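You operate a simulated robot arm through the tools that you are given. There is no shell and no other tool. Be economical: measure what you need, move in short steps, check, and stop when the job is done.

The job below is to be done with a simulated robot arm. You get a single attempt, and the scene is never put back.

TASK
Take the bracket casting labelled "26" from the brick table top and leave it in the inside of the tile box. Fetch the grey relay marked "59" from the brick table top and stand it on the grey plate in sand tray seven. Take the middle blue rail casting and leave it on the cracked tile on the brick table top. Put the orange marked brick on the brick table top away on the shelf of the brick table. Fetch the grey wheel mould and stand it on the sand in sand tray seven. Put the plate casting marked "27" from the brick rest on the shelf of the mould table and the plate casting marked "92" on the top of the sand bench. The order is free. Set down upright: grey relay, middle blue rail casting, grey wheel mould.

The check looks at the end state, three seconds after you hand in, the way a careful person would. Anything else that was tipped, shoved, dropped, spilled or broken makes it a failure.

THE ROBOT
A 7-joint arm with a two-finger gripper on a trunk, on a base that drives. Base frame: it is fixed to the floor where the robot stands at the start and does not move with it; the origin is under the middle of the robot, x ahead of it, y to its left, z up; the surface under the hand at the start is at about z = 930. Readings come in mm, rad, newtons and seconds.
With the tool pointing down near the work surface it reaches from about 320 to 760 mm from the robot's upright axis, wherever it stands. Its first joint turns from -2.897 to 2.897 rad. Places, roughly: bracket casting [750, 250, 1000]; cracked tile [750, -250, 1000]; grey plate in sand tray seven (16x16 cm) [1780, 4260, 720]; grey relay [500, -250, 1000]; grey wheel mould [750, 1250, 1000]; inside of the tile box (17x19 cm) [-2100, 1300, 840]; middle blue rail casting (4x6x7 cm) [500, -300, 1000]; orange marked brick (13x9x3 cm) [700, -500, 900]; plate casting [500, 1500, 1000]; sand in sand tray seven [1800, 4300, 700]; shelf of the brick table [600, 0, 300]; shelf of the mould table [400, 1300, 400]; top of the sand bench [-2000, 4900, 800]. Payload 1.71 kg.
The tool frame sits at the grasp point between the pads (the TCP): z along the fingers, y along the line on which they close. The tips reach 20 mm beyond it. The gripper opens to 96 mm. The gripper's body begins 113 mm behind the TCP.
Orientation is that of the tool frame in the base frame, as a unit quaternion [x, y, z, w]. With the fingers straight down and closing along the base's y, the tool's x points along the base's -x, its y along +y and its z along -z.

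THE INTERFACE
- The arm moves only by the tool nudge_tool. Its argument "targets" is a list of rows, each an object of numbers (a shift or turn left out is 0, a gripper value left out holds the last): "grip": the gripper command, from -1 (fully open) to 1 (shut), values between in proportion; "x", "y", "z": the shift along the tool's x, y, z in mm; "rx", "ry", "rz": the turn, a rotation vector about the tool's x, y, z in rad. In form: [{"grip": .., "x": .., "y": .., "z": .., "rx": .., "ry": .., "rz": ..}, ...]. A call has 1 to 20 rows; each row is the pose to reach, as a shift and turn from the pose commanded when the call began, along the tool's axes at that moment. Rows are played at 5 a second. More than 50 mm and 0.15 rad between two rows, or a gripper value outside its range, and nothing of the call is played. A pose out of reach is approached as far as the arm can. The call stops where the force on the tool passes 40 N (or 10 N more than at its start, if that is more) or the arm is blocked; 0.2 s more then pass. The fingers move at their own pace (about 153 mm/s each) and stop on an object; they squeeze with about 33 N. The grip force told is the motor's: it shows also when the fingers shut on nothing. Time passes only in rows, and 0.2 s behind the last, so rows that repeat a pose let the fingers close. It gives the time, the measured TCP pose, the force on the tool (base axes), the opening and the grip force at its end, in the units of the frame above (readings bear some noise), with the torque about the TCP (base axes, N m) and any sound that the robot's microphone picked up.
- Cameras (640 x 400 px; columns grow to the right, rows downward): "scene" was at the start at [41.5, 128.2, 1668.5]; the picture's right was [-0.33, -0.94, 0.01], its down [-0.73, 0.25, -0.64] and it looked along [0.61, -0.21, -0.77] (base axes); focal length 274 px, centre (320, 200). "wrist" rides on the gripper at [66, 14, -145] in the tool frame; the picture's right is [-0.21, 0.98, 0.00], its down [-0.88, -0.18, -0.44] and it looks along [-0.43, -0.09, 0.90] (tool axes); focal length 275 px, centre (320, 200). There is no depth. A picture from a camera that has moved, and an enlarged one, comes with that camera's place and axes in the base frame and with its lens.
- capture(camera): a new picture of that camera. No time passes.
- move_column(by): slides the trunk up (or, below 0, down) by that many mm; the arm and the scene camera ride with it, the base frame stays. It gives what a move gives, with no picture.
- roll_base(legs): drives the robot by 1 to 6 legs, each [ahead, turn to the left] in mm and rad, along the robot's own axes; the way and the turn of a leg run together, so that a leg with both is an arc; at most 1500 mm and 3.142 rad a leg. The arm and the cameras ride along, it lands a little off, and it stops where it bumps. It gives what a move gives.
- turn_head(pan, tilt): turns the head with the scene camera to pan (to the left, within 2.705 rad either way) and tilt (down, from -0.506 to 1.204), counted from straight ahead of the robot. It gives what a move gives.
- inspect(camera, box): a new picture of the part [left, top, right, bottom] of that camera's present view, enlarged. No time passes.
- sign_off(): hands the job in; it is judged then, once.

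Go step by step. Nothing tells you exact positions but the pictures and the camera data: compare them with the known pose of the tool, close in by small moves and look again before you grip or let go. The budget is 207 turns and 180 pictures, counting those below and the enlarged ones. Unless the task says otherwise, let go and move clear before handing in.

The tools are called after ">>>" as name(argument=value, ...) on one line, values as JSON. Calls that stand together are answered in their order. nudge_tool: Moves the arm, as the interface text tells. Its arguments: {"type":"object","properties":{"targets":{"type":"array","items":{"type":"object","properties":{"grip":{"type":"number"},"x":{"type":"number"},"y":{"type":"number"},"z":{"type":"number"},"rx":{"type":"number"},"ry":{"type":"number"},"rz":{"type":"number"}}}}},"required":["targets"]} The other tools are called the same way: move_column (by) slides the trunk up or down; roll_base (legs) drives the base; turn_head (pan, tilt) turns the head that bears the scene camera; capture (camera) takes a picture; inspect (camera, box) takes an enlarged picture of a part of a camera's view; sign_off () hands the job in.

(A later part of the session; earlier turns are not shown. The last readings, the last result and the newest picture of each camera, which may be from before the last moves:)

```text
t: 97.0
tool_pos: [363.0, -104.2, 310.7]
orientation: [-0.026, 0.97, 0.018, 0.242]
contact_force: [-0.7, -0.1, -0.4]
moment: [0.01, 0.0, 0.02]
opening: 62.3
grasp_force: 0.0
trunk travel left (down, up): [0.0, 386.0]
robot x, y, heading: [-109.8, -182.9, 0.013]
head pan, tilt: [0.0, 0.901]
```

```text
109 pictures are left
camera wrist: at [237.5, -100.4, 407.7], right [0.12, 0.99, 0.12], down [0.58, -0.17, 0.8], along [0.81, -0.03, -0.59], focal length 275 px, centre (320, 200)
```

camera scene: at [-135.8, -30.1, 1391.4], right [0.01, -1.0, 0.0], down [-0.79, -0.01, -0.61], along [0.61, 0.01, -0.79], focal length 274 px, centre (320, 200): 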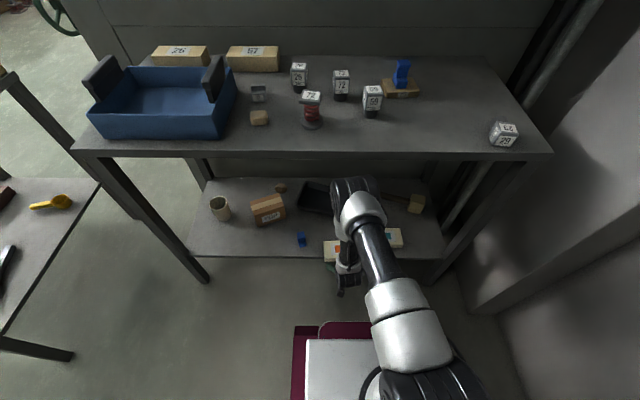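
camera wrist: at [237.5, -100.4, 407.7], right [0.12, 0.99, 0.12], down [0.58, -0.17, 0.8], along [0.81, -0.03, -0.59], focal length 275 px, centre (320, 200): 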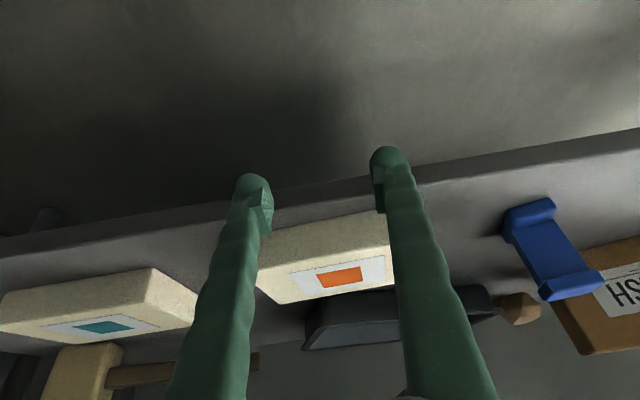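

The brick is now fully on the shelf (centre x≈459). Back off, raise the trunk and look at relay 29.

>>> roll_base(legs=[[-380, 0]])

>>> move_column(by=275)

>>> nudge_tool(targets=[{"ry": 0.13, "z": -40, "grip": -1}, {"ry": 0.26, "z": -80}, {"ry": 0.39, "z": -120}, {"ry": 0.5, "z": -160}, {"ry": 0.5, "z": -200}, {"ry": 0.5, "z": -240}, {"ry": 0.5, "z": -280}, {"ry": 0.5, "z": -320}, {"ry": 0.5, "z": -360}, {"ry": 0.5, "z": -400}, {"ry": 0.5, "z": -440}, {"ry": 0.5, "z": -480}, {"ry": 0.5, "z": -520}])

>>> turn_head(pan=-0.2, tilt=0.6)

>>> capture(camera="scene")

```text
t: 99.6
tool_pos: [-26.1, -110.3, 321.9]
orientation: [-0.026, 0.967, 0.017, 0.252]
contact_force: [0.0, -0.2, 0.4]
moment: [-0.03, -0.02, -0.03]
opening: 62.3
grasp_force: 0.0
trunk travel left (down, up): [0.0, 386.0]
robot x, y, heading: [-496.3, -188.3, 0.015]
head pan, tilt: [0.0, 0.901]
```

```text
t: 102.4
tool_pos: [-32.8, -110.4, 601.8]
orientation: [-0.027, 0.966, 0.017, 0.258]
contact_force: [-0.6, 0.7, -1.2]
moment: [-0.01, 0.03, 0.04]
opening: 62.3
grasp_force: 0.1
trunk travel left (down, up): [-275.0, 111.0]
robot x, y, heading: [-500.0, -188.6, 0.019]
head pan, tilt: [0.0, 0.901]
```

```text
t: 105.2
tool_pos: [-228.0, -119.9, 1086.5]
orientation: [-0.03, 0.999, 0.011, 0.014]
contact_force: [-0.1, 0.1, 0.0]
moment: [0.04, -0.07, 0.01]
opening: 95.6
grasp_force: 0.0
out of reach, approached as far as the arm can: row 9, 10, 11, 12, 13
trunk travel left (down, up): [-275.0, 111.0]
robot x, y, heading: [-496.3, -187.6, 0.01]
head pan, tilt: [0.0, 0.901]
```

```text
t: 106.0
tool_pos: [-222.9, -118.2, 1086.1]
orientation: [-0.029, 0.999, 0.01, 0.012]
contact_force: [1.2, 0.8, 0.1]
moment: [0.01, 0.0, -0.02]
opening: 96.0
grasp_force: 0.1
trunk travel left (down, up): [-275.0, 111.0]
robot x, y, heading: [-497.6, -190.7, 0.012]
head pan, tilt: [-0.201, 0.6]
```

```text
108 pictures are left
camera scene: at [-442.8, -52.1, 1689.7], right [-0.18, -0.98, 0.0], down [-0.57, 0.1, -0.82], along [0.8, -0.15, -0.58], focal length 274 px, centre (320, 200)
```

scene: 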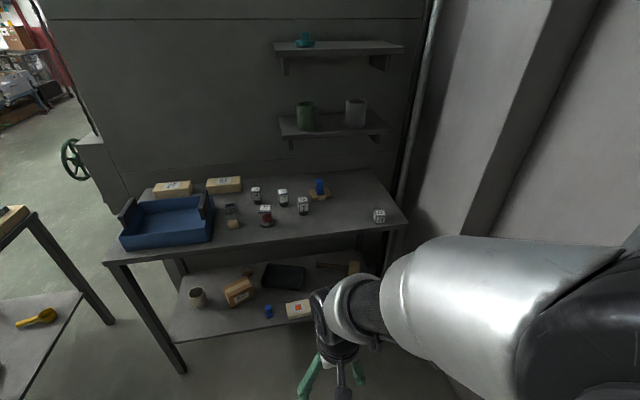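

Orange brick sits on the shelf. Extend the hand, drive up to the table and examine relay 29.

>>> nudge_tool(targets=[{"x": -40, "y": -15}, {"x": -80, "y": -30, "z": -20}, {"x": -120, "y": -45, "z": -40}, {"x": -150, "y": -60, "z": -60}])

>>> roll_base(legs=[[450, -0.012]])

>>> nudge_tool(targets=[{"y": -45}, {"y": -90}, {"y": -135}, {"y": -180}, {"y": -225}, {"y": -260}])

>>> capture(camera="wrist")

>>> inspect(camera="scene", box=[300, 150, 460, 290])

```text
t: 107.0
tool_pos: [-72.2, -171.3, 1149.4]
orientation: [-0.029, 0.999, 0.01, 0.013]
contact_force: [-0.3, -0.2, 0.0]
moment: [0.02, -0.01, 0.01]
opening: 95.9
grasp_force: 0.1
trunk travel left (down, up): [-275.0, 111.0]
robot x, y, heading: [-495.8, -190.8, 0.02]
head pan, tilt: [-0.201, 0.6]
```

```text
t: 109.8
tool_pos: [370.1, -173.4, 1148.6]
orientation: [-0.022, 1.0, 0.011, 0.011]
contact_force: [0.2, 0.1, 0.3]
moment: [-0.01, 0.07, 0.03]
opening: 96.0
grasp_force: 0.0
trunk travel left (down, up): [-275.0, 111.0]
robot x, y, heading: [-53.3, -187.0, -0.002]
head pan, tilt: [-0.201, 0.6]
```

```text
t: 111.2
tool_pos: [363.1, -433.3, 1150.8]
orientation: [-0.022, 1.0, 0.01, 0.019]
contact_force: [-0.4, 0.3, -0.2]
moment: [0.02, 0.01, 0.02]
opening: 95.9
grasp_force: 0.0
trunk travel left (down, up): [-275.0, 111.0]
robot x, y, heading: [-56.6, -184.8, 0.001]
head pan, tilt: [-0.201, 0.6]
```

```text
107 pictures are left
camera wrist: at [291.6, -425.7, 1293.6], right [0.16, 0.99, 0.03], down [0.87, -0.16, 0.47], along [0.47, -0.05, -0.88], focal length 275 px, centre (320, 200)
```

wrist: 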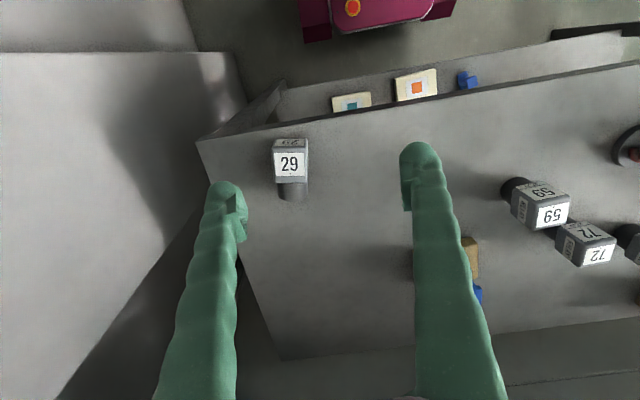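

```text
2.86 times, centred on (380, 220) of scene
camera zoom: at [-0.5, -50.6, 1689.9], right [-0.2, -0.98, 0.0], down [-0.57, 0.11, -0.82], along [0.8, -0.17, -0.58], focal length 782 px, centre (149, 143)
```

zoom: 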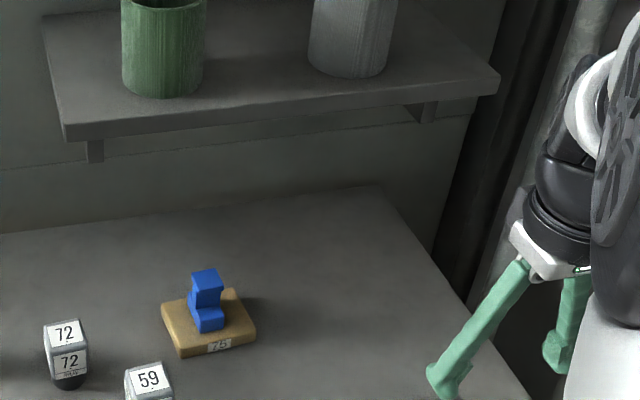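

Relay 29 lies on its side near the table's front edge, base pointing away from me. I'll zoom in, then grasp it with a near-horizontal hand and rotate it upright.

>>> inspect(camera="wrist", box=[230, 90, 350, 220])

>>> roll_base(legs=[[-170, 0]])

>>> turn_head(pan=-0.45, tilt=0.75)

>>> nudge_tool(targets=[{"ry": -0.14}, {"ry": -0.28}, {"ry": -0.42}, {"ry": -0.56}, {"ry": -0.7}, {"ry": -0.84}, {"ry": -0.98}, {"ry": -1.12}, {"ry": -1.26}, {"ry": -1.38}, {"ry": -1.38}])

>>> capture(camera="scene")

```text
3.08 times, centred on (290, 155) of wrist
camera zoom: at [291.6, -425.7, 1293.6], right [0.16, 0.99, 0.03], down [0.87, -0.16, 0.47], along [0.47, -0.05, -0.88], focal length 847 px, centre (412, 338)
```

zoom: 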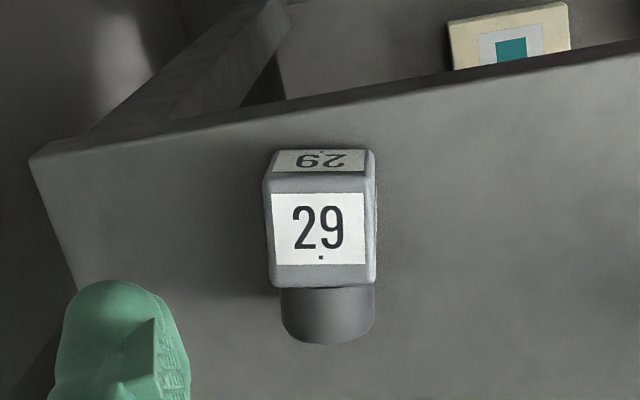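

```text
t: 112.7
tool_pos: [188.7, -432.0, 1152.4]
orientation: [-0.023, 0.999, 0.01, 0.02]
contact_force: [-0.5, 0.1, -0.1]
moment: [0.01, 0.06, 0.0]
opening: 96.0
grasp_force: 0.0
trunk travel left (down, up): [-275.0, 111.0]
robot x, y, heading: [-228.1, -183.5, 0.004]
head pan, tilt: [-0.201, 0.6]
```

```text
t: 113.5
tool_pos: [195.7, -432.6, 1147.9]
orientation: [-0.022, 1.0, 0.009, 0.017]
contact_force: [0.4, -0.2, 0.6]
moment: [0.01, 0.02, 0.01]
opening: 96.1
grasp_force: 0.2
trunk travel left (down, up): [-275.0, 111.0]
robot x, y, heading: [-230.9, -184.5, -0.001]
head pan, tilt: [-0.45, 0.75]
```

```text
t: 115.9
tool_pos: [204.9, -430.9, 1146.0]
orientation: [-0.01, 0.762, 0.022, 0.647]
contact_force: [-0.2, -0.1, 0.1]
moment: [0.02, -0.01, 0.03]
opening: 96.0
grasp_force: 0.0
trunk travel left (down, up): [-275.0, 111.0]
robot x, y, heading: [-228.8, -183.2, -0.001]
head pan, tilt: [-0.45, 0.75]
```

```text
104 pictures are left
camera scene: at [-187.3, -68.3, 1677.2], right [-0.44, -0.9, 0.01], down [-0.63, 0.3, -0.72], along [0.65, -0.32, -0.69], focal length 274 px, centre (320, 200)
```

scene: 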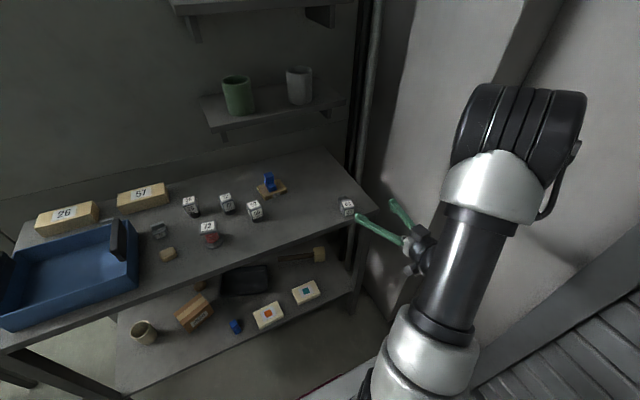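

Relay box centre is (413,-473,951), axis yawed -0.22 rad. Align the near-horizontal hand and bring it to a standoff 100 mm short.

>>> nudge_tool(targets=[{"grip": -1, "x": 29, "y": -5, "z": 23, "rx": 0.044, "rz": 0.007}, {"x": 57, "y": -10, "z": 46, "rx": 0.088, "rz": 0.014}, {"x": 86, "y": -14, "z": 69, "rx": 0.133, "rz": 0.021}, {"x": 115, "y": -19, "z": 92, "rx": 0.177, "rz": 0.028}, {"x": 143, "y": -24, "z": 115, "rx": 0.22, "rz": 0.035}, {"x": 172, "y": -29, "z": 139, "rx": 0.266, "rz": 0.043}, {"x": 172, "y": -29, "z": 139, "rx": 0.266, "rz": 0.043}])

>>> capture(camera="wrist")

>>> inspect(camera="scene", box=[300, 150, 460, 280])

```text
t: 117.5
tool_pos: [315.6, -452.2, 952.9]
orientation: [0.093, 0.758, -0.066, 0.642]
contact_force: [0.8, 0.9, -0.2]
moment: [0.0, -0.01, 0.01]
opening: 96.2
grasp_force: 0.1
trunk travel left (down, up): [-275.0, 111.0]
robot x, y, heading: [-229.7, -185.4, 0.003]
head pan, tilt: [-0.45, 0.75]
```

```text
103 pictures are left
camera wrist: at [168.2, -402.7, 913.4], right [0.25, 0.94, 0.22], down [-0.33, -0.13, 0.94], along [0.91, -0.31, 0.28], focal length 275 px, centre (320, 200)
```

wrist: 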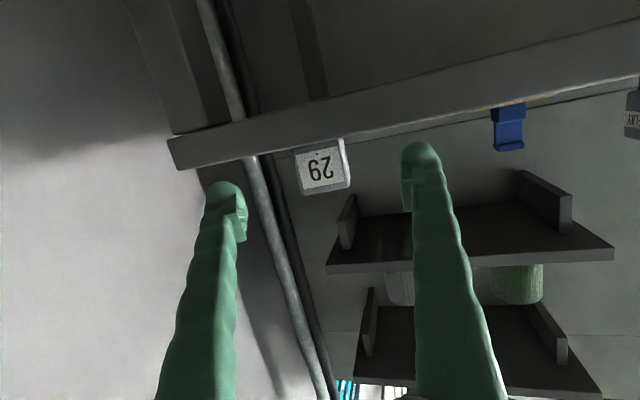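

```text
3.08 times, centred on (380, 215) of scene
camera zoom: at [-186.5, -68.1, 1677.2], right [-0.44, -0.9, 0.01], down [-0.63, 0.3, -0.72], along [0.65, -0.32, -0.69], focal length 842 px, centre (135, 154)
```

zoom: 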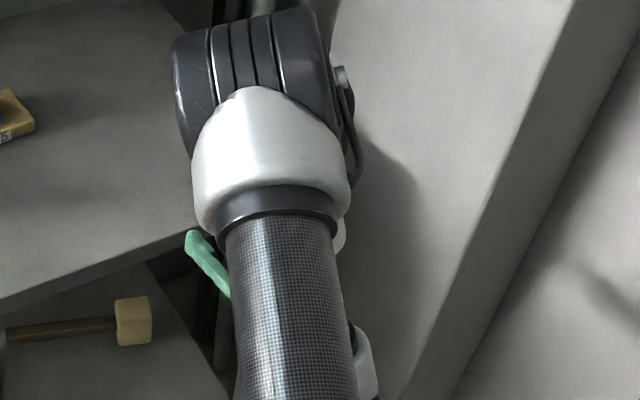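

The relay's top face is centred between the fingers. Advance and grip.

>>> nudge_tool(targets=[{"grip": -1, "x": -7, "z": 40}, {"x": -11, "y": 1, "z": 75}, {"x": -14, "y": 1, "z": 97}, {"x": -14, "y": 1, "z": 97, "grip": -0.2}, {"x": -14, "y": 1, "z": 97, "grip": 0.3}, {"x": -14, "y": 1, "z": 97, "grip": 1}, {"x": -14, "y": 1, "z": 97, "grip": 1}])

>>> capture(camera="wrist")

```text
t: 119.1
tool_pos: [411.9, -472.5, 950.0]
orientation: [0.091, 0.759, -0.065, 0.642]
contact_force: [0.6, -0.1, 0.9]
moment: [-0.12, -0.08, -0.01]
opening: 45.8
grasp_force: 32.4
trunk travel left (down, up): [-275.0, 111.0]
robot x, y, heading: [-224.4, -188.6, 0.002]
head pan, tilt: [-0.45, 0.75]
```

```text
101 pictures are left
camera wrist: at [264.7, -424.7, 910.8], right [0.25, 0.94, 0.22], down [-0.33, -0.13, 0.94], along [0.91, -0.31, 0.28], focal length 275 px, centre (320, 200)
```

wrist: 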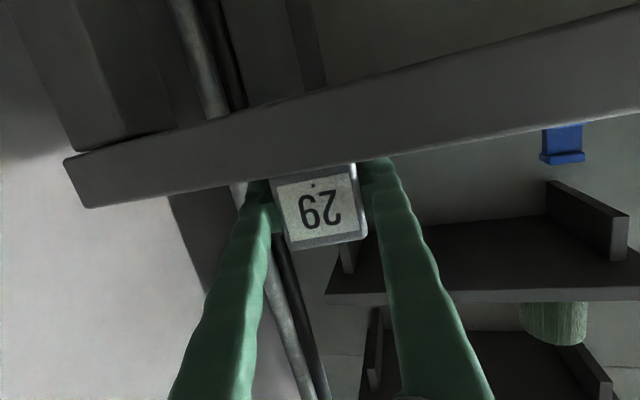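

Gripped. Lift 100 mm and rotate it upright.

>>> nudge_tool(targets=[{"grip": 1, "x": -40, "z": -7}, {"x": -80, "z": -13}, {"x": -110, "z": -18}])

>>> nudge_tool(targets=[{"ry": 0.143}, {"ry": 0.286}, {"ry": 0.428}, {"ry": 0.571}, {"ry": 0.714}, {"ry": 0.857}, {"ry": 1.0}, {"ry": 1.142}, {"ry": 1.285}, {"ry": 1.428}, {"ry": 1.571}, {"ry": 1.571}, {"ry": 1.571}])

>>> capture(camera="scene")

>>> capture(camera="wrist")

```text
t: 119.9
tool_pos: [410.5, -475.9, 1061.0]
orientation: [0.092, 0.758, -0.065, 0.642]
contact_force: [-1.1, 0.4, -0.8]
moment: [-0.01, 0.01, -0.01]
opening: 45.5
grasp_force: 32.8
trunk travel left (down, up): [-275.0, 111.0]
robot x, y, heading: [-229.7, -188.3, 0.005]
head pan, tilt: [-0.45, 0.75]
```

```text
t: 122.5
tool_pos: [398.0, -477.6, 1076.5]
orientation: [0.111, 0.991, 0.019, -0.076]
contact_force: [-0.5, 0.5, -1.4]
moment: [-0.03, -0.1, 0.03]
opening: 45.9
grasp_force: 33.4
trunk travel left (down, up): [-275.0, 111.0]
robot x, y, heading: [-230.6, -187.0, 0.001]
head pan, tilt: [-0.45, 0.75]
stopped in row 12: the arm was blocked; the commanded pose is now the measured one
```

```text
100 pictures are left
camera scene: at [-191.3, -65.6, 1677.3], right [-0.44, -0.9, 0.01], down [-0.62, 0.3, -0.72], along [0.65, -0.32, -0.69], focal length 274 px, centre (320, 200)
```

scene: 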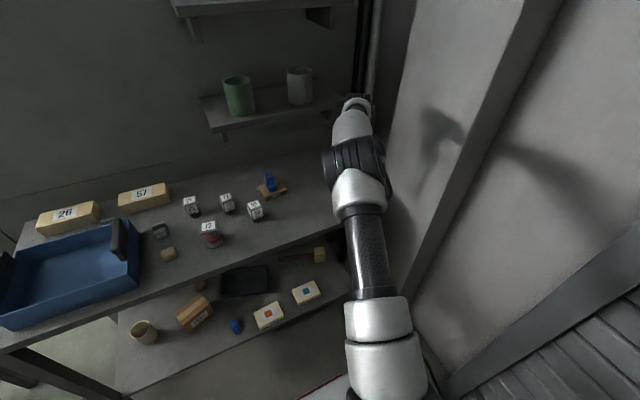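

```text
99 pictures are left
camera wrist: at [359.0, -457.1, 1230.5], right [0.42, 0.91, -0.01], down [0.87, -0.39, 0.3], along [0.27, -0.13, -0.95], focal length 275 px, centre (320, 200)
```

wrist: 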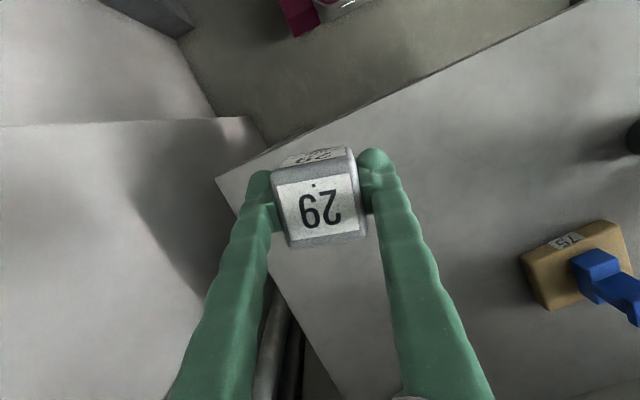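

Relay 29 is upright in the hand. Drive forward 150 mm so its original spot (500,-500) is in reach.

>>> roll_base(legs=[[160, 0]])

>>> capture(camera="scene")

```text
t: 123.2
tool_pos: [374.2, -478.3, 1095.4]
orientation: [0.11, 0.992, 0.021, -0.061]
contact_force: [-0.6, 0.5, -0.3]
moment: [-0.08, -0.12, -0.02]
opening: 45.8
grasp_force: 33.0
trunk travel left (down, up): [-275.0, 111.0]
robot x, y, heading: [-226.4, -184.6, 0.001]
head pan, tilt: [-0.45, 0.75]
stopped in leg 1: the robot was blocked; the commanded pose is now the measured one
```

```text
98 pictures are left
camera scene: at [-183.5, -66.0, 1677.1], right [-0.44, -0.9, 0.01], down [-0.63, 0.3, -0.72], along [0.65, -0.32, -0.69], focal length 274 px, centre (320, 200)
```

scene: 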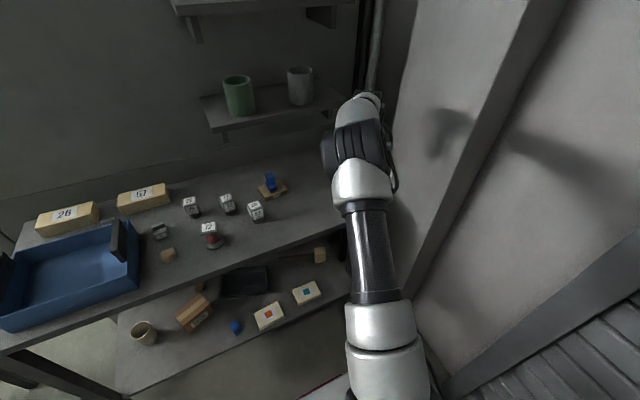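

The arm blocks itself with the hand leaning forward. I'll take out that lean (the relay can pivot about the grip axis to flush when pressed down), then drive on.

>>> nudge_tool(targets=[{"grip": 1, "ry": -0.05}, {"ry": -0.1}, {"ry": -0.1}])

>>> roll_base(legs=[[160, 0]])

>>> capture(camera="wrist")

```text
t: 124.0
tool_pos: [375.2, -480.0, 1093.7]
orientation: [0.111, 0.994, 0.016, -0.013]
contact_force: [-0.1, 0.3, -1.4]
moment: [-0.04, 0.01, 0.0]
opening: 45.5
grasp_force: 32.6
trunk travel left (down, up): [-275.0, 111.0]
robot x, y, heading: [-221.5, -185.7, -0.003]
head pan, tilt: [-0.45, 0.75]
```

```text
t: 125.5
tool_pos: [538.7, -479.5, 1093.1]
orientation: [0.111, 0.994, 0.016, -0.013]
contact_force: [-1.1, -0.2, -0.4]
moment: [0.03, 0.02, -0.04]
opening: 45.9
grasp_force: 33.3
trunk travel left (down, up): [-275.0, 111.0]
robot x, y, heading: [-58.6, -183.3, 0.004]
head pan, tilt: [-0.45, 0.75]
```

```text
97 pictures are left
camera wrist: at [480.9, -456.4, 1240.8], right [0.42, 0.91, 0.02], down [0.82, -0.39, 0.41], along [0.38, -0.15, -0.91], focal length 275 px, centre (320, 200)
```

wrist: 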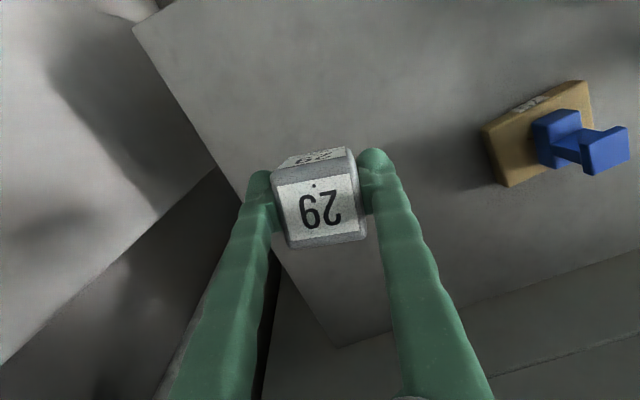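

Now lower it at its original place.

>>> nudge_tool(targets=[{"grip": 1, "x": 16, "y": -14, "z": 25}, {"x": 33, "y": -28, "z": 55}, {"x": 33, "y": -28, "z": 85}, {"x": 33, "y": -28, "z": 92}, {"x": 33, "y": -28, "z": 92}])

>>> inspect(camera="scene", box=[270, 110, 430, 240])

```text
t: 126.7
tool_pos: [484.0, -497.3, 1008.8]
orientation: [0.111, 0.994, 0.017, -0.006]
contact_force: [-0.4, -0.1, -0.6]
moment: [0.01, 0.02, -0.02]
opening: 45.6
grasp_force: 33.1
trunk travel left (down, up): [-275.0, 111.0]
robot x, y, heading: [-61.2, -192.9, -0.0]
head pan, tilt: [-0.45, 0.75]
```

```text
3.08 times, centred on (350, 175) of scene
camera zoom: at [-16.7, -68.1, 1677.1], right [-0.43, -0.9, 0.01], down [-0.63, 0.3, -0.72], along [0.65, -0.32, -0.69], focal length 842 px, centre (228, 277)
```

zoom: 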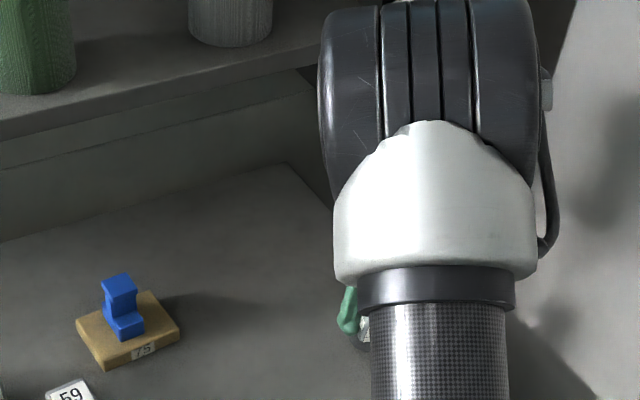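

>>> nudge_tool(targets=[{"grip": 1, "x": -14, "y": 2, "z": 4}, {"x": -14, "y": 2, "z": 9}, {"x": -14, "y": 2, "z": 13}, {"x": -14, "y": 2, "z": 16}, {"x": -14, "y": 2, "z": 19}, {"x": -14, "y": 2, "z": 22}, {"x": -14, "y": 2, "z": 24}, {"x": -14, "y": 2, "z": 26}])

>>> capture(camera="wrist")

```text
t: 128.5
tool_pos: [497.9, -495.0, 983.0]
orientation: [0.11, 0.994, 0.018, -0.006]
contact_force: [-1.4, -0.1, 3.3]
moment: [-0.04, 0.08, 0.02]
opening: 45.4
grasp_force: 33.2
trunk travel left (down, up): [-275.0, 111.0]
robot x, y, heading: [-56.6, -186.7, 0.004]
head pan, tilt: [-0.45, 0.75]
```

```text
95 pictures are left
camera wrist: at [437.9, -473.5, 1130.5], right [0.42, 0.91, 0.03], down [0.82, -0.39, 0.43], along [0.4, -0.15, -0.9], focal length 275 px, centre (320, 200)
```

wrist: 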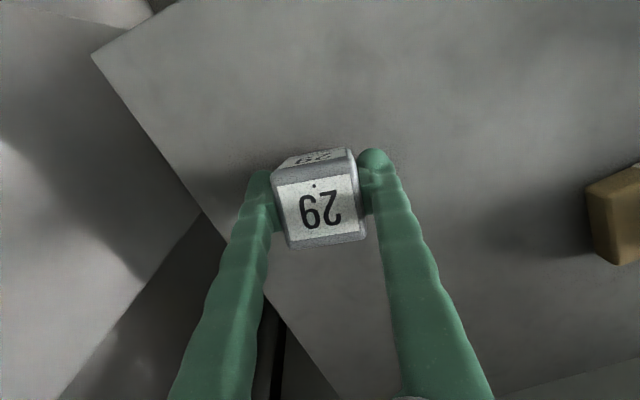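

Contact begins; press gently to let it pivot flush.

>>> nudge_tool(targets=[{"grip": 1, "z": 2}, {"z": 4}, {"z": 6}, {"z": 6}])

>>> capture(camera="wrist")

```text
t: 129.5
tool_pos: [496.8, -495.3, 979.1]
orientation: [0.11, 0.994, 0.016, -0.003]
contact_force: [7.3, 1.4, 34.0]
moment: [-0.03, -0.02, 0.0]
opening: 45.7
grasp_force: 33.2
trunk travel left (down, up): [-275.0, 111.0]
robot x, y, heading: [-61.9, -185.7, 0.001]
head pan, tilt: [-0.45, 0.75]
```

```text
94 pictures are left
camera wrist: at [437.2, -472.3, 1126.4], right [0.42, 0.91, 0.03], down [0.82, -0.39, 0.43], along [0.4, -0.16, -0.9], focal length 275 px, centre (320, 200)
```

wrist: 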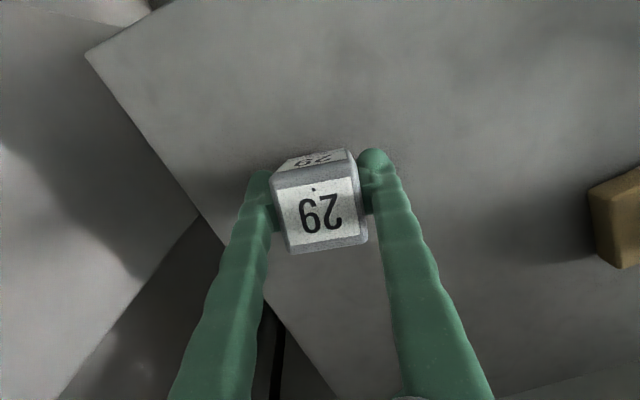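

It has pivoted flush. Release and rise straight up.

>>> nudge_tool(targets=[{"grip": 1, "z": -1.5}, {"z": -1.5, "grip": 0.02}, {"z": -1.5, "grip": -0.3}, {"z": -1.5, "grip": -0.3}, {"z": -25, "grip": -0.3}, {"z": -60}, {"z": -100}, {"x": 30, "z": -130}, {"x": 60, "z": -160}])

>>> capture(camera="wrist")

```text
t: 131.5
tool_pos: [438.6, -487.7, 1137.4]
orientation: [0.111, 0.994, 0.017, -0.006]
contact_force: [-0.7, -1.1, 0.0]
moment: [-0.01, -0.02, -0.02]
opening: 62.3
grasp_force: 0.1
trunk travel left (down, up): [-275.0, 111.0]
robot x, y, heading: [-60.1, -184.0, 0.0]
head pan, tilt: [-0.45, 0.75]
```

```text
93 pictures are left
camera wrist: at [378.6, -464.8, 1284.1], right [0.42, 0.91, 0.03], down [0.82, -0.39, 0.42], along [0.4, -0.15, -0.91], focal length 275 px, centre (320, 200)
```

wrist: 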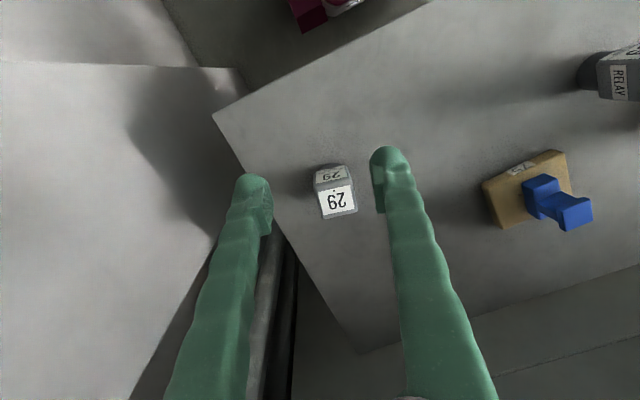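

Checking that relay 29 really stands.

>>> inspect(camera="wrist", box=[270, 120, 400, 250])

>>> turn_head(pan=-0.6, tilt=0.75)

>>> capture(camera="scene")

```text
3.08 times, centred on (335, 185) of wrist
camera zoom: at [378.6, -464.8, 1284.1], right [0.42, 0.91, 0.03], down [0.82, -0.39, 0.42], along [0.4, -0.15, -0.91], focal length 847 px, centre (274, 246)
```

zoom: 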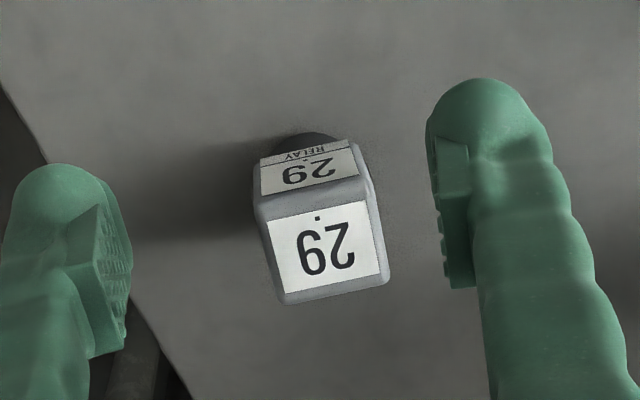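

```text
t: 132.2
tool_pos: [438.2, -488.2, 1137.6]
orientation: [0.111, 0.994, 0.017, -0.006]
contact_force: [-0.1, 0.0, 0.2]
moment: [0.01, -0.01, 0.02]
opening: 62.2
grasp_force: 0.0
trunk travel left (down, up): [-275.0, 111.0]
robot x, y, heading: [-59.6, -184.6, -0.0]
head pan, tilt: [-0.6, 0.75]
```

```text
91 pictures are left
camera scene: at [-23.8, -78.5, 1677.2], right [-0.56, -0.83, 0.01], down [-0.58, 0.38, -0.72], along [0.59, -0.41, -0.69], focal length 274 px, centre (320, 200)
```

scene: 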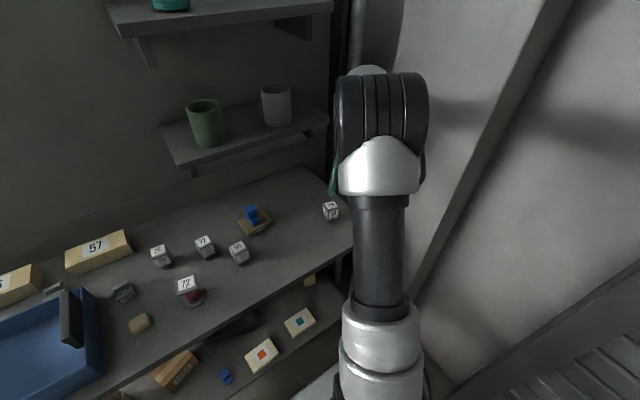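

Relay 29 stands upright at its place again. Next relay 59: move the hand above it.

>>> nudge_tool(targets=[{"x": 4, "y": 41, "z": -10, "rz": -0.03}, {"x": 8, "y": 82, "z": -20, "rz": -0.06, "grip": -1}, {"x": 12, "y": 123, "z": -20, "rz": -0.09}, {"x": 16, "y": 164, "z": -20, "rz": -0.12}, {"x": 20, "y": 205, "z": -20, "rz": -0.15}, {"x": 24, "y": 246, "z": -20, "rz": -0.18}, {"x": 28, "y": 287, "z": -20, "rz": -0.22}, {"x": 32, "y": 322, "z": -20, "rz": -0.22}, {"x": 32, "y": 322, "z": -20, "rz": -0.22}])

>>> capture(camera="wrist")

```text
t: 134.2
tool_pos: [480.5, -166.7, 1168.6]
orientation: [0.001, 1.0, 0.017, -0.005]
contact_force: [0.2, -0.6, 0.2]
moment: [-0.02, 0.0, 0.02]
opening: 96.0
grasp_force: 0.1
trunk travel left (down, up): [-275.0, 111.0]
robot x, y, heading: [-59.2, -188.5, -0.002]
head pan, tilt: [-0.6, 0.75]
```

```text
90 pictures are left
camera wrist: at [414.7, -159.2, 1315.2], right [0.21, 0.98, 0.03], down [0.88, -0.2, 0.43], along [0.43, -0.06, -0.9], focal length 275 px, centre (320, 200)
```

wrist: 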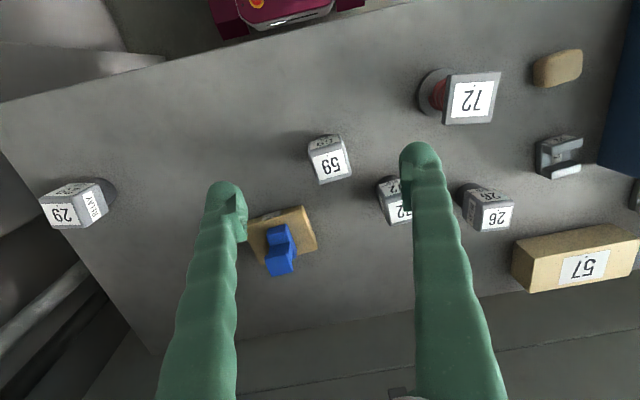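

Relay 59 is at about (512,-157), top z≈1013. Level the tool and descend around it.

>>> nudge_tool(targets=[{"x": -16, "y": 2, "z": 45, "rx": 0.034}, {"x": -33, "y": 4, "z": 90, "rx": 0.034}, {"x": -33, "y": 4, "z": 125, "rx": 0.034}, {"x": -33, "y": 4, "z": 125, "rx": 0.034}])

>>> capture(camera="wrist")

```text
t: 135.2
tool_pos: [511.4, -162.2, 1045.1]
orientation: [0.0, 1.0, 0.001, -0.004]
contact_force: [-0.3, -0.4, -0.2]
moment: [0.01, -0.01, -0.01]
opening: 96.1
grasp_force: 0.0
trunk travel left (down, up): [-275.0, 111.0]
robot x, y, heading: [-60.2, -185.3, -0.003]
head pan, tilt: [-0.6, 0.75]
```

```text
89 pictures are left
camera wrist: at [447.3, -147.2, 1190.5], right [0.21, 0.98, 0.0], down [0.88, -0.19, 0.44], along [0.43, -0.09, -0.9], focal length 275 px, centre (320, 200)
```

wrist: 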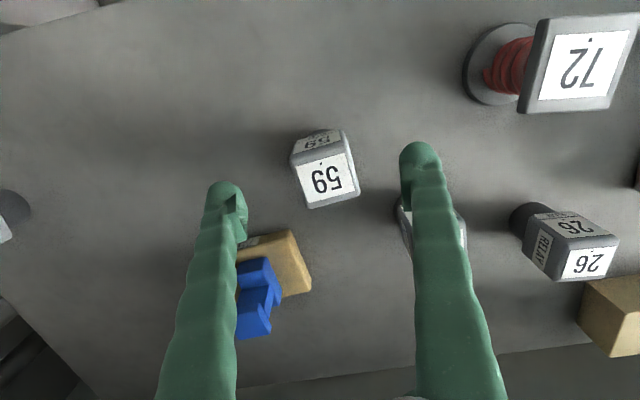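

>>> nudge_tool(targets=[{"x": -5, "y": 5, "z": 30, "rz": -0.04}, {"x": -5, "y": 5, "z": 58, "rz": -0.04}, {"x": -5, "y": 5, "z": 58, "rz": -0.04, "grip": -0.2}, {"x": -5, "y": 5, "z": 58, "rz": -0.04, "grip": 1}, {"x": -5, "y": 5, "z": 58, "rz": -0.04, "grip": 1}, {"x": -5, "y": 5, "z": 58, "rz": -0.04, "grip": 1}])

>>> nudge_tool(targets=[{"grip": 1, "z": -40}, {"z": -80}, {"x": 20, "z": -120}, {"x": 40, "z": -150}])

>>> capture(camera="wrist")

```text
t: 136.6
tool_pos: [516.2, -155.8, 988.0]
orientation: [-0.019, 1.0, 0.0, -0.004]
contact_force: [0.1, -0.1, -0.1]
moment: [-0.02, 0.03, -0.02]
opening: 45.0
grasp_force: 32.9
trunk travel left (down, up): [-275.0, 111.0]
robot x, y, heading: [-61.7, -185.7, 0.001]
head pan, tilt: [-0.6, 0.75]
```

```text
t: 137.6
tool_pos: [477.9, -157.4, 1139.1]
orientation: [-0.019, 1.0, 0.001, -0.004]
contact_force: [0.1, 0.2, -1.0]
moment: [-0.03, -0.01, 0.0]
opening: 44.6
grasp_force: 32.8
trunk travel left (down, up): [-275.0, 111.0]
robot x, y, heading: [-60.6, -186.7, -0.0]
head pan, tilt: [-0.6, 0.75]
```

```text
88 pictures are left
camera wrist: at [412.8, -146.9, 1284.2], right [0.17, 0.99, 0.0], down [0.89, -0.15, 0.44], along [0.43, -0.07, -0.9], focal length 275 px, centre (320, 200)
```

wrist: 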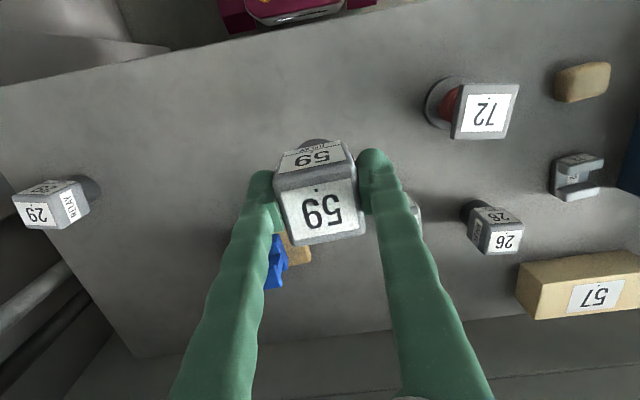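

Relay 59 is in hand. Drive out and around toward sand tray seven.

>>> roll_base(legs=[[-560, 0], [0, 1.571], [1500, 0], [1100, 0], [0, -1.19], [1000, 0]])

>>> turn_head(pan=0.3, tilt=0.35)

>>> capture(camera="scene")

```text
t: 167.3
tool_pos: [727.0, 3071.3, 1137.4]
orientation: [-0.232, 0.973, -0.001, -0.005]
contact_force: [0.9, 1.0, -0.9]
moment: [-0.01, -0.01, 0.01]
opening: 44.5
grasp_force: 32.8
trunk travel left (down, up): [-275.0, 111.0]
robot x, y, heading: [248.1, 2821.0, 0.429]
head pan, tilt: [-0.6, 0.75]
```

```text
t: 168.5
tool_pos: [708.5, 3064.4, 1145.4]
orientation: [-0.233, 0.973, 0.002, 0.003]
contact_force: [0.0, -0.1, -0.9]
moment: [0.05, 0.01, 0.0]
opening: 44.3
grasp_force: 33.0
trunk travel left (down, up): [-275.0, 111.0]
robot x, y, heading: [248.6, 2821.4, 0.433]
head pan, tilt: [0.3, 0.351]
```

```text
87 pictures are left
camera scene: at [223.9, 3010.5, 1712.5], right [0.67, -0.75, 0.0], down [-0.27, -0.24, -0.93], along [0.69, 0.62, -0.36], focal length 274 px, centre (320, 200)
```

scene: 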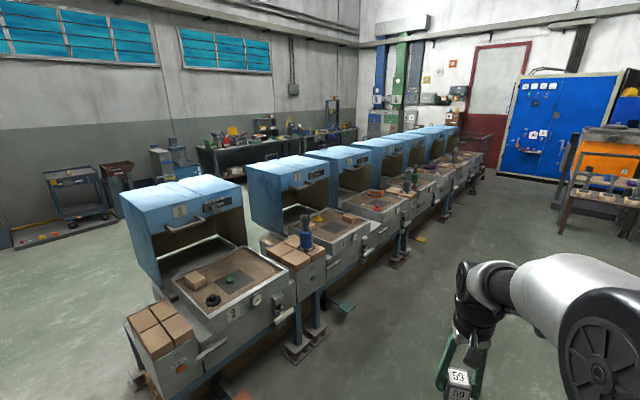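

Row of ovens ahead; the first is 9, the second should be tray seven. Zoom in.

>>> inspect(camera="scene", box=[240, 150, 420, 280])

```text
3.08 times, centred on (330, 215) of scene
camera zoom: at [223.9, 3010.5, 1712.5], right [0.67, -0.75, 0.0], down [-0.27, -0.24, -0.93], along [0.69, 0.62, -0.36], focal length 842 px, centre (289, 154)
```

zoom: 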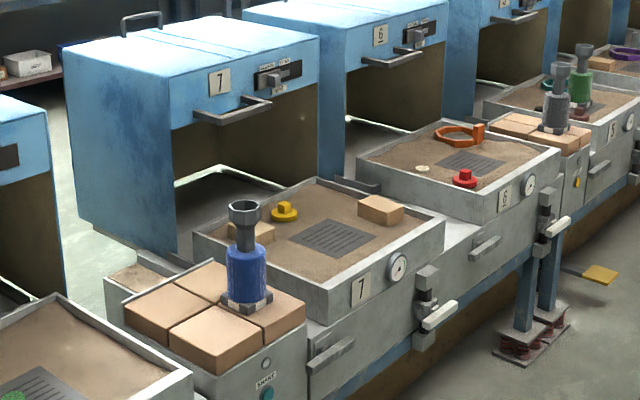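

Tray 7's grey plate is at about (1765,4240). Drive to face it and look down.

>>> roll_base(legs=[[0, 0.05], [1500, 0], [200, 0], [0, 1.09]])

>>> turn_head(pan=0.0, tilt=0.85)

>>> capture(camera="scene")

```text
t: 180.2
tool_pos: [1902.4, 4056.5, 1161.5]
orientation: [-0.57, 0.821, 0.008, 0.018]
contact_force: [-2.4, -0.3, -0.4]
moment: [-0.01, -0.2, 0.02]
opening: 44.4
grasp_force: 32.8
trunk travel left (down, up): [-275.0, 111.0]
robot x, y, heading: [1769.4, 3589.6, 1.001]
head pan, tilt: [0.3, 0.351]
stopped in leg 4: the robot was blocked; the commanded pose is now the measured one
```

```text
t: 181.2
tool_pos: [1911.7, 4055.1, 1160.7]
orientation: [-0.568, 0.823, 0.008, 0.017]
contact_force: [0.4, -0.3, -1.1]
moment: [0.04, -0.02, 0.0]
opening: 44.5
grasp_force: 32.8
trunk travel left (down, up): [-275.0, 111.0]
robot x, y, heading: [1766.0, 3583.5, 1.001]
head pan, tilt: [0.0, 0.85]
```

```text
85 pictures are left
camera scene: at [1664.1, 3706.3, 1669.2], right [0.84, -0.54, 0.0], down [-0.41, -0.64, -0.65], along [0.35, 0.55, -0.76], focal length 274 px, centre (320, 200)
```

scene: 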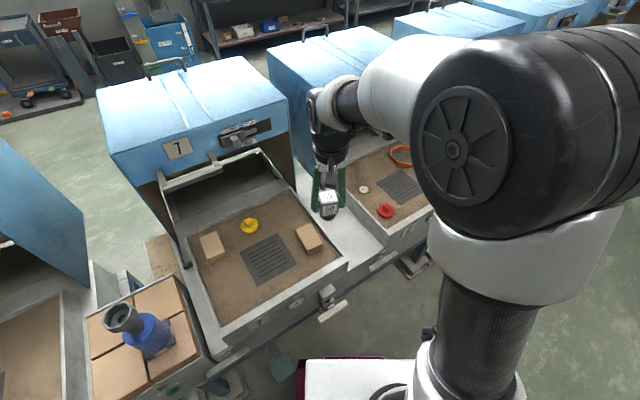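

The base corner bumped something low while turning (likely the pedal zone). Back up, turn, then approach straight.

>>> roll_base(legs=[[-150, 0], [0, 0.57], [130, 0]])

>>> capture(camera="scene")

```text
t: 185.4
tool_pos: [1555.9, 4034.4, 1173.2]
orientation: [0.775, -0.631, -0.022, -0.023]
contact_force: [0.4, -2.2, 0.3]
moment: [0.33, 0.02, 0.0]
opening: 44.6
grasp_force: 32.9
trunk travel left (down, up): [-275.0, 111.0]
robot x, y, heading: [1687.9, 3590.8, 1.562]
head pan, tilt: [0.0, 0.85]
```

```text
84 pictures are left
camera scene: at [1533.1, 3568.0, 1669.8], right [1.0, -0.01, 0.0], down [-0.01, -0.73, -0.68], along [0.01, 0.68, -0.73], focal length 274 px, centre (320, 200)
```

scene: 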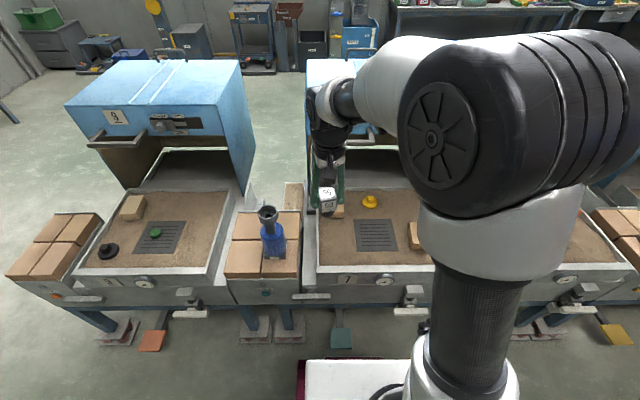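

The hand's pose relative to the robot changed after the bump. Let me let it settle and re-check.

>>> nudge_tool(targets=[{"grip": 1}, {"grip": 1}, {"grip": 1}, {"grip": 1}])

>>> capture(camera="wrist")

```text
t: 186.4
tool_pos: [1554.6, 4053.3, 1165.4]
orientation: [0.775, -0.631, -0.016, -0.018]
contact_force: [0.3, 1.1, -0.8]
moment: [-0.12, -0.05, -0.02]
opening: 44.2
grasp_force: 33.0
trunk travel left (down, up): [-275.0, 111.0]
robot x, y, heading: [1683.1, 3591.4, 1.559]
head pan, tilt: [0.0, 0.85]
```

```text
83 pictures are left
camera wrist: at [1555.5, 3979.3, 1307.7], right [-1.0, 0.0, 0.0], down [0.0, 0.87, 0.49], along [0.0, 0.49, -0.87], focal length 275 px, centre (320, 200)
```

wrist: 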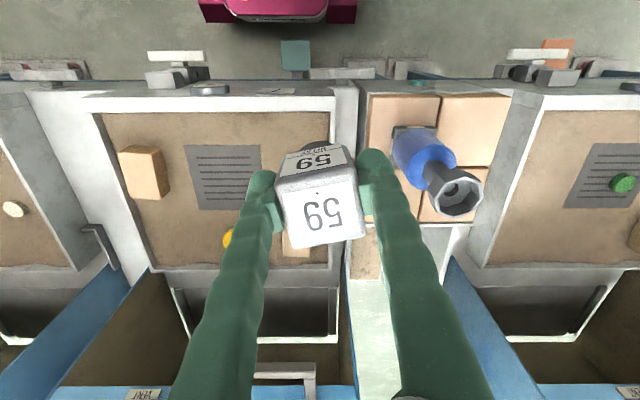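

Settled. Grey plate centre is (1779,4257), z≈715. Move above it and level the relay.

>>> nudge_tool(targets=[{"grip": 1, "x": -20, "y": -36, "z": 0, "ry": 0.01}, {"x": -40, "y": -72, "z": 10, "ry": 0.02}, {"x": -62, "y": -110, "z": 25, "ry": 0.03}, {"x": -83, "y": -148, "z": 45, "ry": 0.04}, {"x": -104, "y": -185, "z": 70, "ry": 0.048}, {"x": -125, "y": -222, "z": 95, "ry": 0.048}, {"x": -146, "y": -259, "z": 120, "ry": 0.048}, {"x": -146, "y": -259, "z": 165, "ry": 0.048}, {"x": -146, "y": -259, "z": 165, "ry": 0.048}])

>>> capture(camera="wrist")

>>> capture(camera="scene")

```text
t: 188.4
tool_pos: [1779.4, 4267.5, 1002.4]
orientation: [0.775, -0.632, 0.006, 0.002]
contact_force: [0.6, -0.2, -1.9]
moment: [0.0, -0.02, -0.01]
opening: 44.4
grasp_force: 32.9
trunk travel left (down, up): [-275.0, 111.0]
robot x, y, heading: [1685.9, 3587.5, 1.556]
head pan, tilt: [0.0, 0.85]
```

```text
82 pictures are left
camera wrist: at [1779.1, 4202.4, 1148.8], right [-1.0, 0.0, -0.01], down [0.0, 0.9, 0.43], along [0.01, 0.43, -0.9], focal length 275 px, centre (320, 200)
```

wrist: 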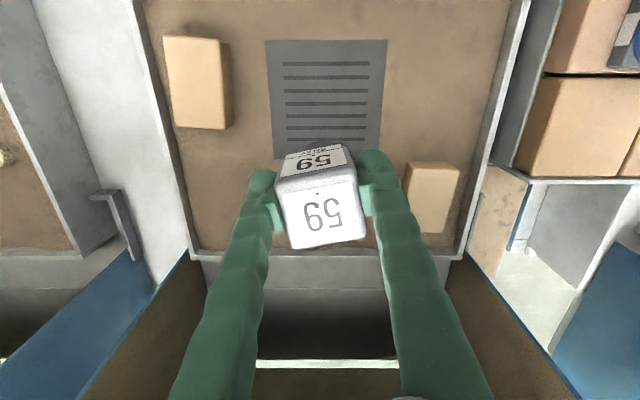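

```text
81 pictures are left
camera scene: at [1533.1, 3638.8, 1669.0], right [1.0, -0.01, 0.0], down [-0.01, -0.76, -0.65], along [0.01, 0.65, -0.76], focal length 274 px, centre (320, 200)
```

scene: 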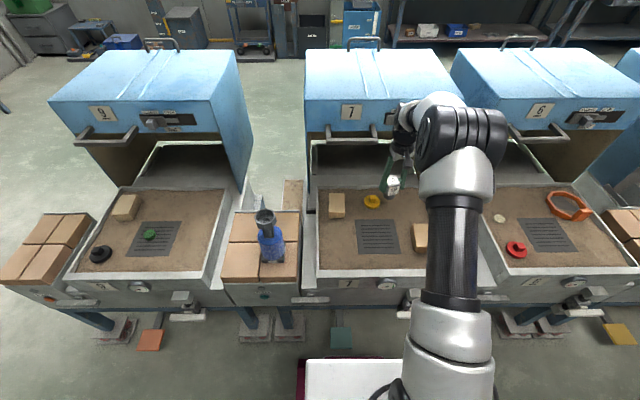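

Centre over the plate at (1773,4250) and lower.

>>> nudge_tool(targets=[{"grip": 1, "x": 15, "y": 9, "z": 30}, {"x": 15, "y": 9, "z": 75}, {"x": 15, "y": 9, "z": 120}, {"x": 15, "y": 9, "z": 160}, {"x": 15, "y": 9, "z": 190}, {"x": 15, "y": 9, "z": 210}, {"x": 15, "y": 9, "z": 210}])

>>> nudge_tool(targets=[{"grip": 1, "z": 4}, {"z": 8}, {"z": 12}, {"z": 15}, {"z": 18}, {"z": 20}])

>>> inspect(camera="scene", box=[310, 160, 460, 280])

```text
t: 190.0
tool_pos: [1775.7, 4247.8, 793.4]
orientation: [0.776, -0.631, 0.006, 0.002]
contact_force: [0.3, -0.4, -1.3]
moment: [0.02, 0.0, -0.01]
opening: 44.0
grasp_force: 33.0
trunk travel left (down, up): [-275.0, 111.0]
robot x, y, heading: [1684.2, 3590.3, 1.561]
head pan, tilt: [0.0, 0.85]
```

```text
t: 191.4
tool_pos: [1773.9, 4247.2, 774.9]
orientation: [0.774, -0.633, 0.006, 0.001]
contact_force: [1.3, -1.5, 3.5]
moment: [-0.06, 0.07, 0.0]
opening: 44.5
grasp_force: 33.4
trunk travel left (down, up): [-275.0, 111.0]
robot x, y, heading: [1688.5, 3592.5, 1.564]
head pan, tilt: [0.0, 0.85]
```

```text
3.33 times, centred on (385, 220) of scene
camera zoom: at [1533.0, 3636.9, 1669.1], right [1.0, -0.01, 0.0], down [-0.01, -0.76, -0.65], along [0.01, 0.65, -0.76], focal length 913 px, centre (103, 133)
```

zoom: 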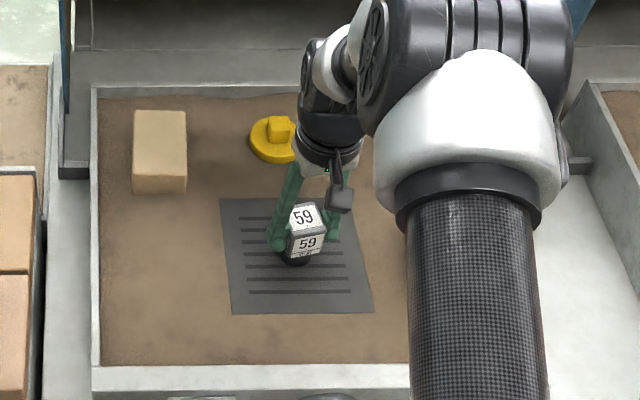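

Contact begins (z≈775) with the relay centred on the plate. Press slightly, release, and rise.

>>> nudge_tool(targets=[{"grip": 1, "z": 2}, {"z": 3}, {"z": 3}, {"z": 1, "grip": 0.05}, {"z": 1, "grip": -0.3}, {"z": 1, "grip": -0.3}, {"z": -30}, {"z": -75}, {"z": -120}, {"z": -165}, {"z": -210}, {"z": -255}, {"z": -300}])

>>> inspect(camera="wrist", box=[140, 0, 500, 260])

```text
t: 194.2
tool_pos: [1772.1, 4250.2, 1073.1]
orientation: [0.775, -0.632, 0.006, 0.002]
contact_force: [0.0, -0.3, 0.1]
moment: [0.01, 0.02, 0.0]
opening: 62.6
grasp_force: 0.1
trunk travel left (down, up): [-275.0, 111.0]
robot x, y, heading: [1684.2, 3587.4, 1.558]
head pan, tilt: [0.0, 0.85]
```

```text
1.54 times, centred on (320, 130) of wrist
camera zoom: at [1770.5, 4184.1, 1219.8], right [-1.0, 0.0, -0.01], down [0.0, 0.9, 0.44], along [0.01, 0.44, -0.9], focal length 424 px, centre (320, 308)
```

zoom: 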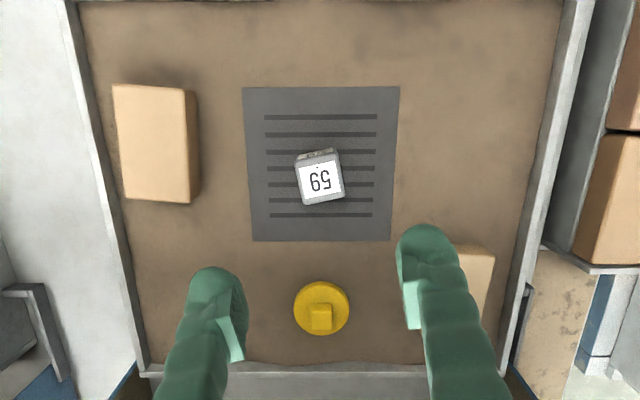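

Relay 59 stands on the plate. Retract, and drive round to the far side of the mould table.

>>> nudge_tool(targets=[{"x": 30, "z": -20, "rz": 0.05, "grip": -1}, {"x": 70, "y": 10, "z": -40, "rz": 0.1}, {"x": 110, "y": 20, "z": -60, "rz": 0.15}, {"x": 150, "y": 30, "z": -80, "rz": 0.2}, {"x": 180, "y": 30, "z": -90, "rz": 0.2}])

>>> roll_base(legs=[[-330, 0], [0, 2.41], [1450, 0], [0, 0.745]])

>>> turn_head(pan=0.1, tilt=0.65)

>>> capture(camera="scene")

```text
t: 195.4
tool_pos: [1778.0, 4067.0, 1166.0]
orientation: [0.708, -0.706, 0.006, 0.001]
contact_force: [0.2, 0.3, 0.0]
moment: [0.04, -0.01, 0.01]
opening: 95.9
grasp_force: 0.1
trunk travel left (down, up): [-275.0, 111.0]
robot x, y, heading: [1686.3, 3587.1, 1.563]
head pan, tilt: [0.0, 0.85]
```

```text
t: 214.1
tool_pos: [610.2, 1728.2, 1165.8]
orientation: [0.705, 0.709, 0.001, -0.005]
contact_force: [-0.8, 0.4, 0.5]
moment: [-0.01, 0.02, 0.0]
opening: 95.9
grasp_force: 0.0
trunk travel left (down, up): [-275.0, 111.0]
robot x, y, heading: [697.6, 2206.7, -1.576]
head pan, tilt: [0.0, 0.85]
```

```text
t: 214.8
tool_pos: [609.1, 1746.9, 1173.0]
orientation: [0.705, 0.709, -0.006, 0.0]
contact_force: [0.9, 0.2, -0.3]
moment: [-0.04, -0.02, -0.01]
opening: 96.1
grasp_force: 0.0
trunk travel left (down, up): [-275.0, 111.0]
robot x, y, heading: [698.3, 2205.6, -1.576]
head pan, tilt: [0.099, 0.649]
```

```text
78 pictures are left
camera scene: at [860.6, 2151.7, 1685.5], right [-1.0, -0.09, 0.0], down [-0.06, 0.61, -0.79], along [0.07, -0.78, -0.62], focal length 274 px, centre (320, 200)
```

scene: 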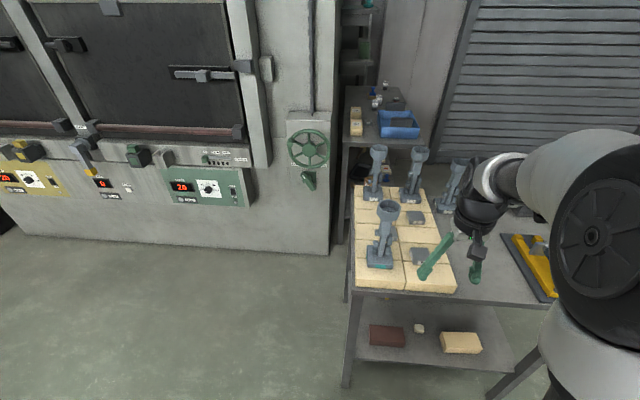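

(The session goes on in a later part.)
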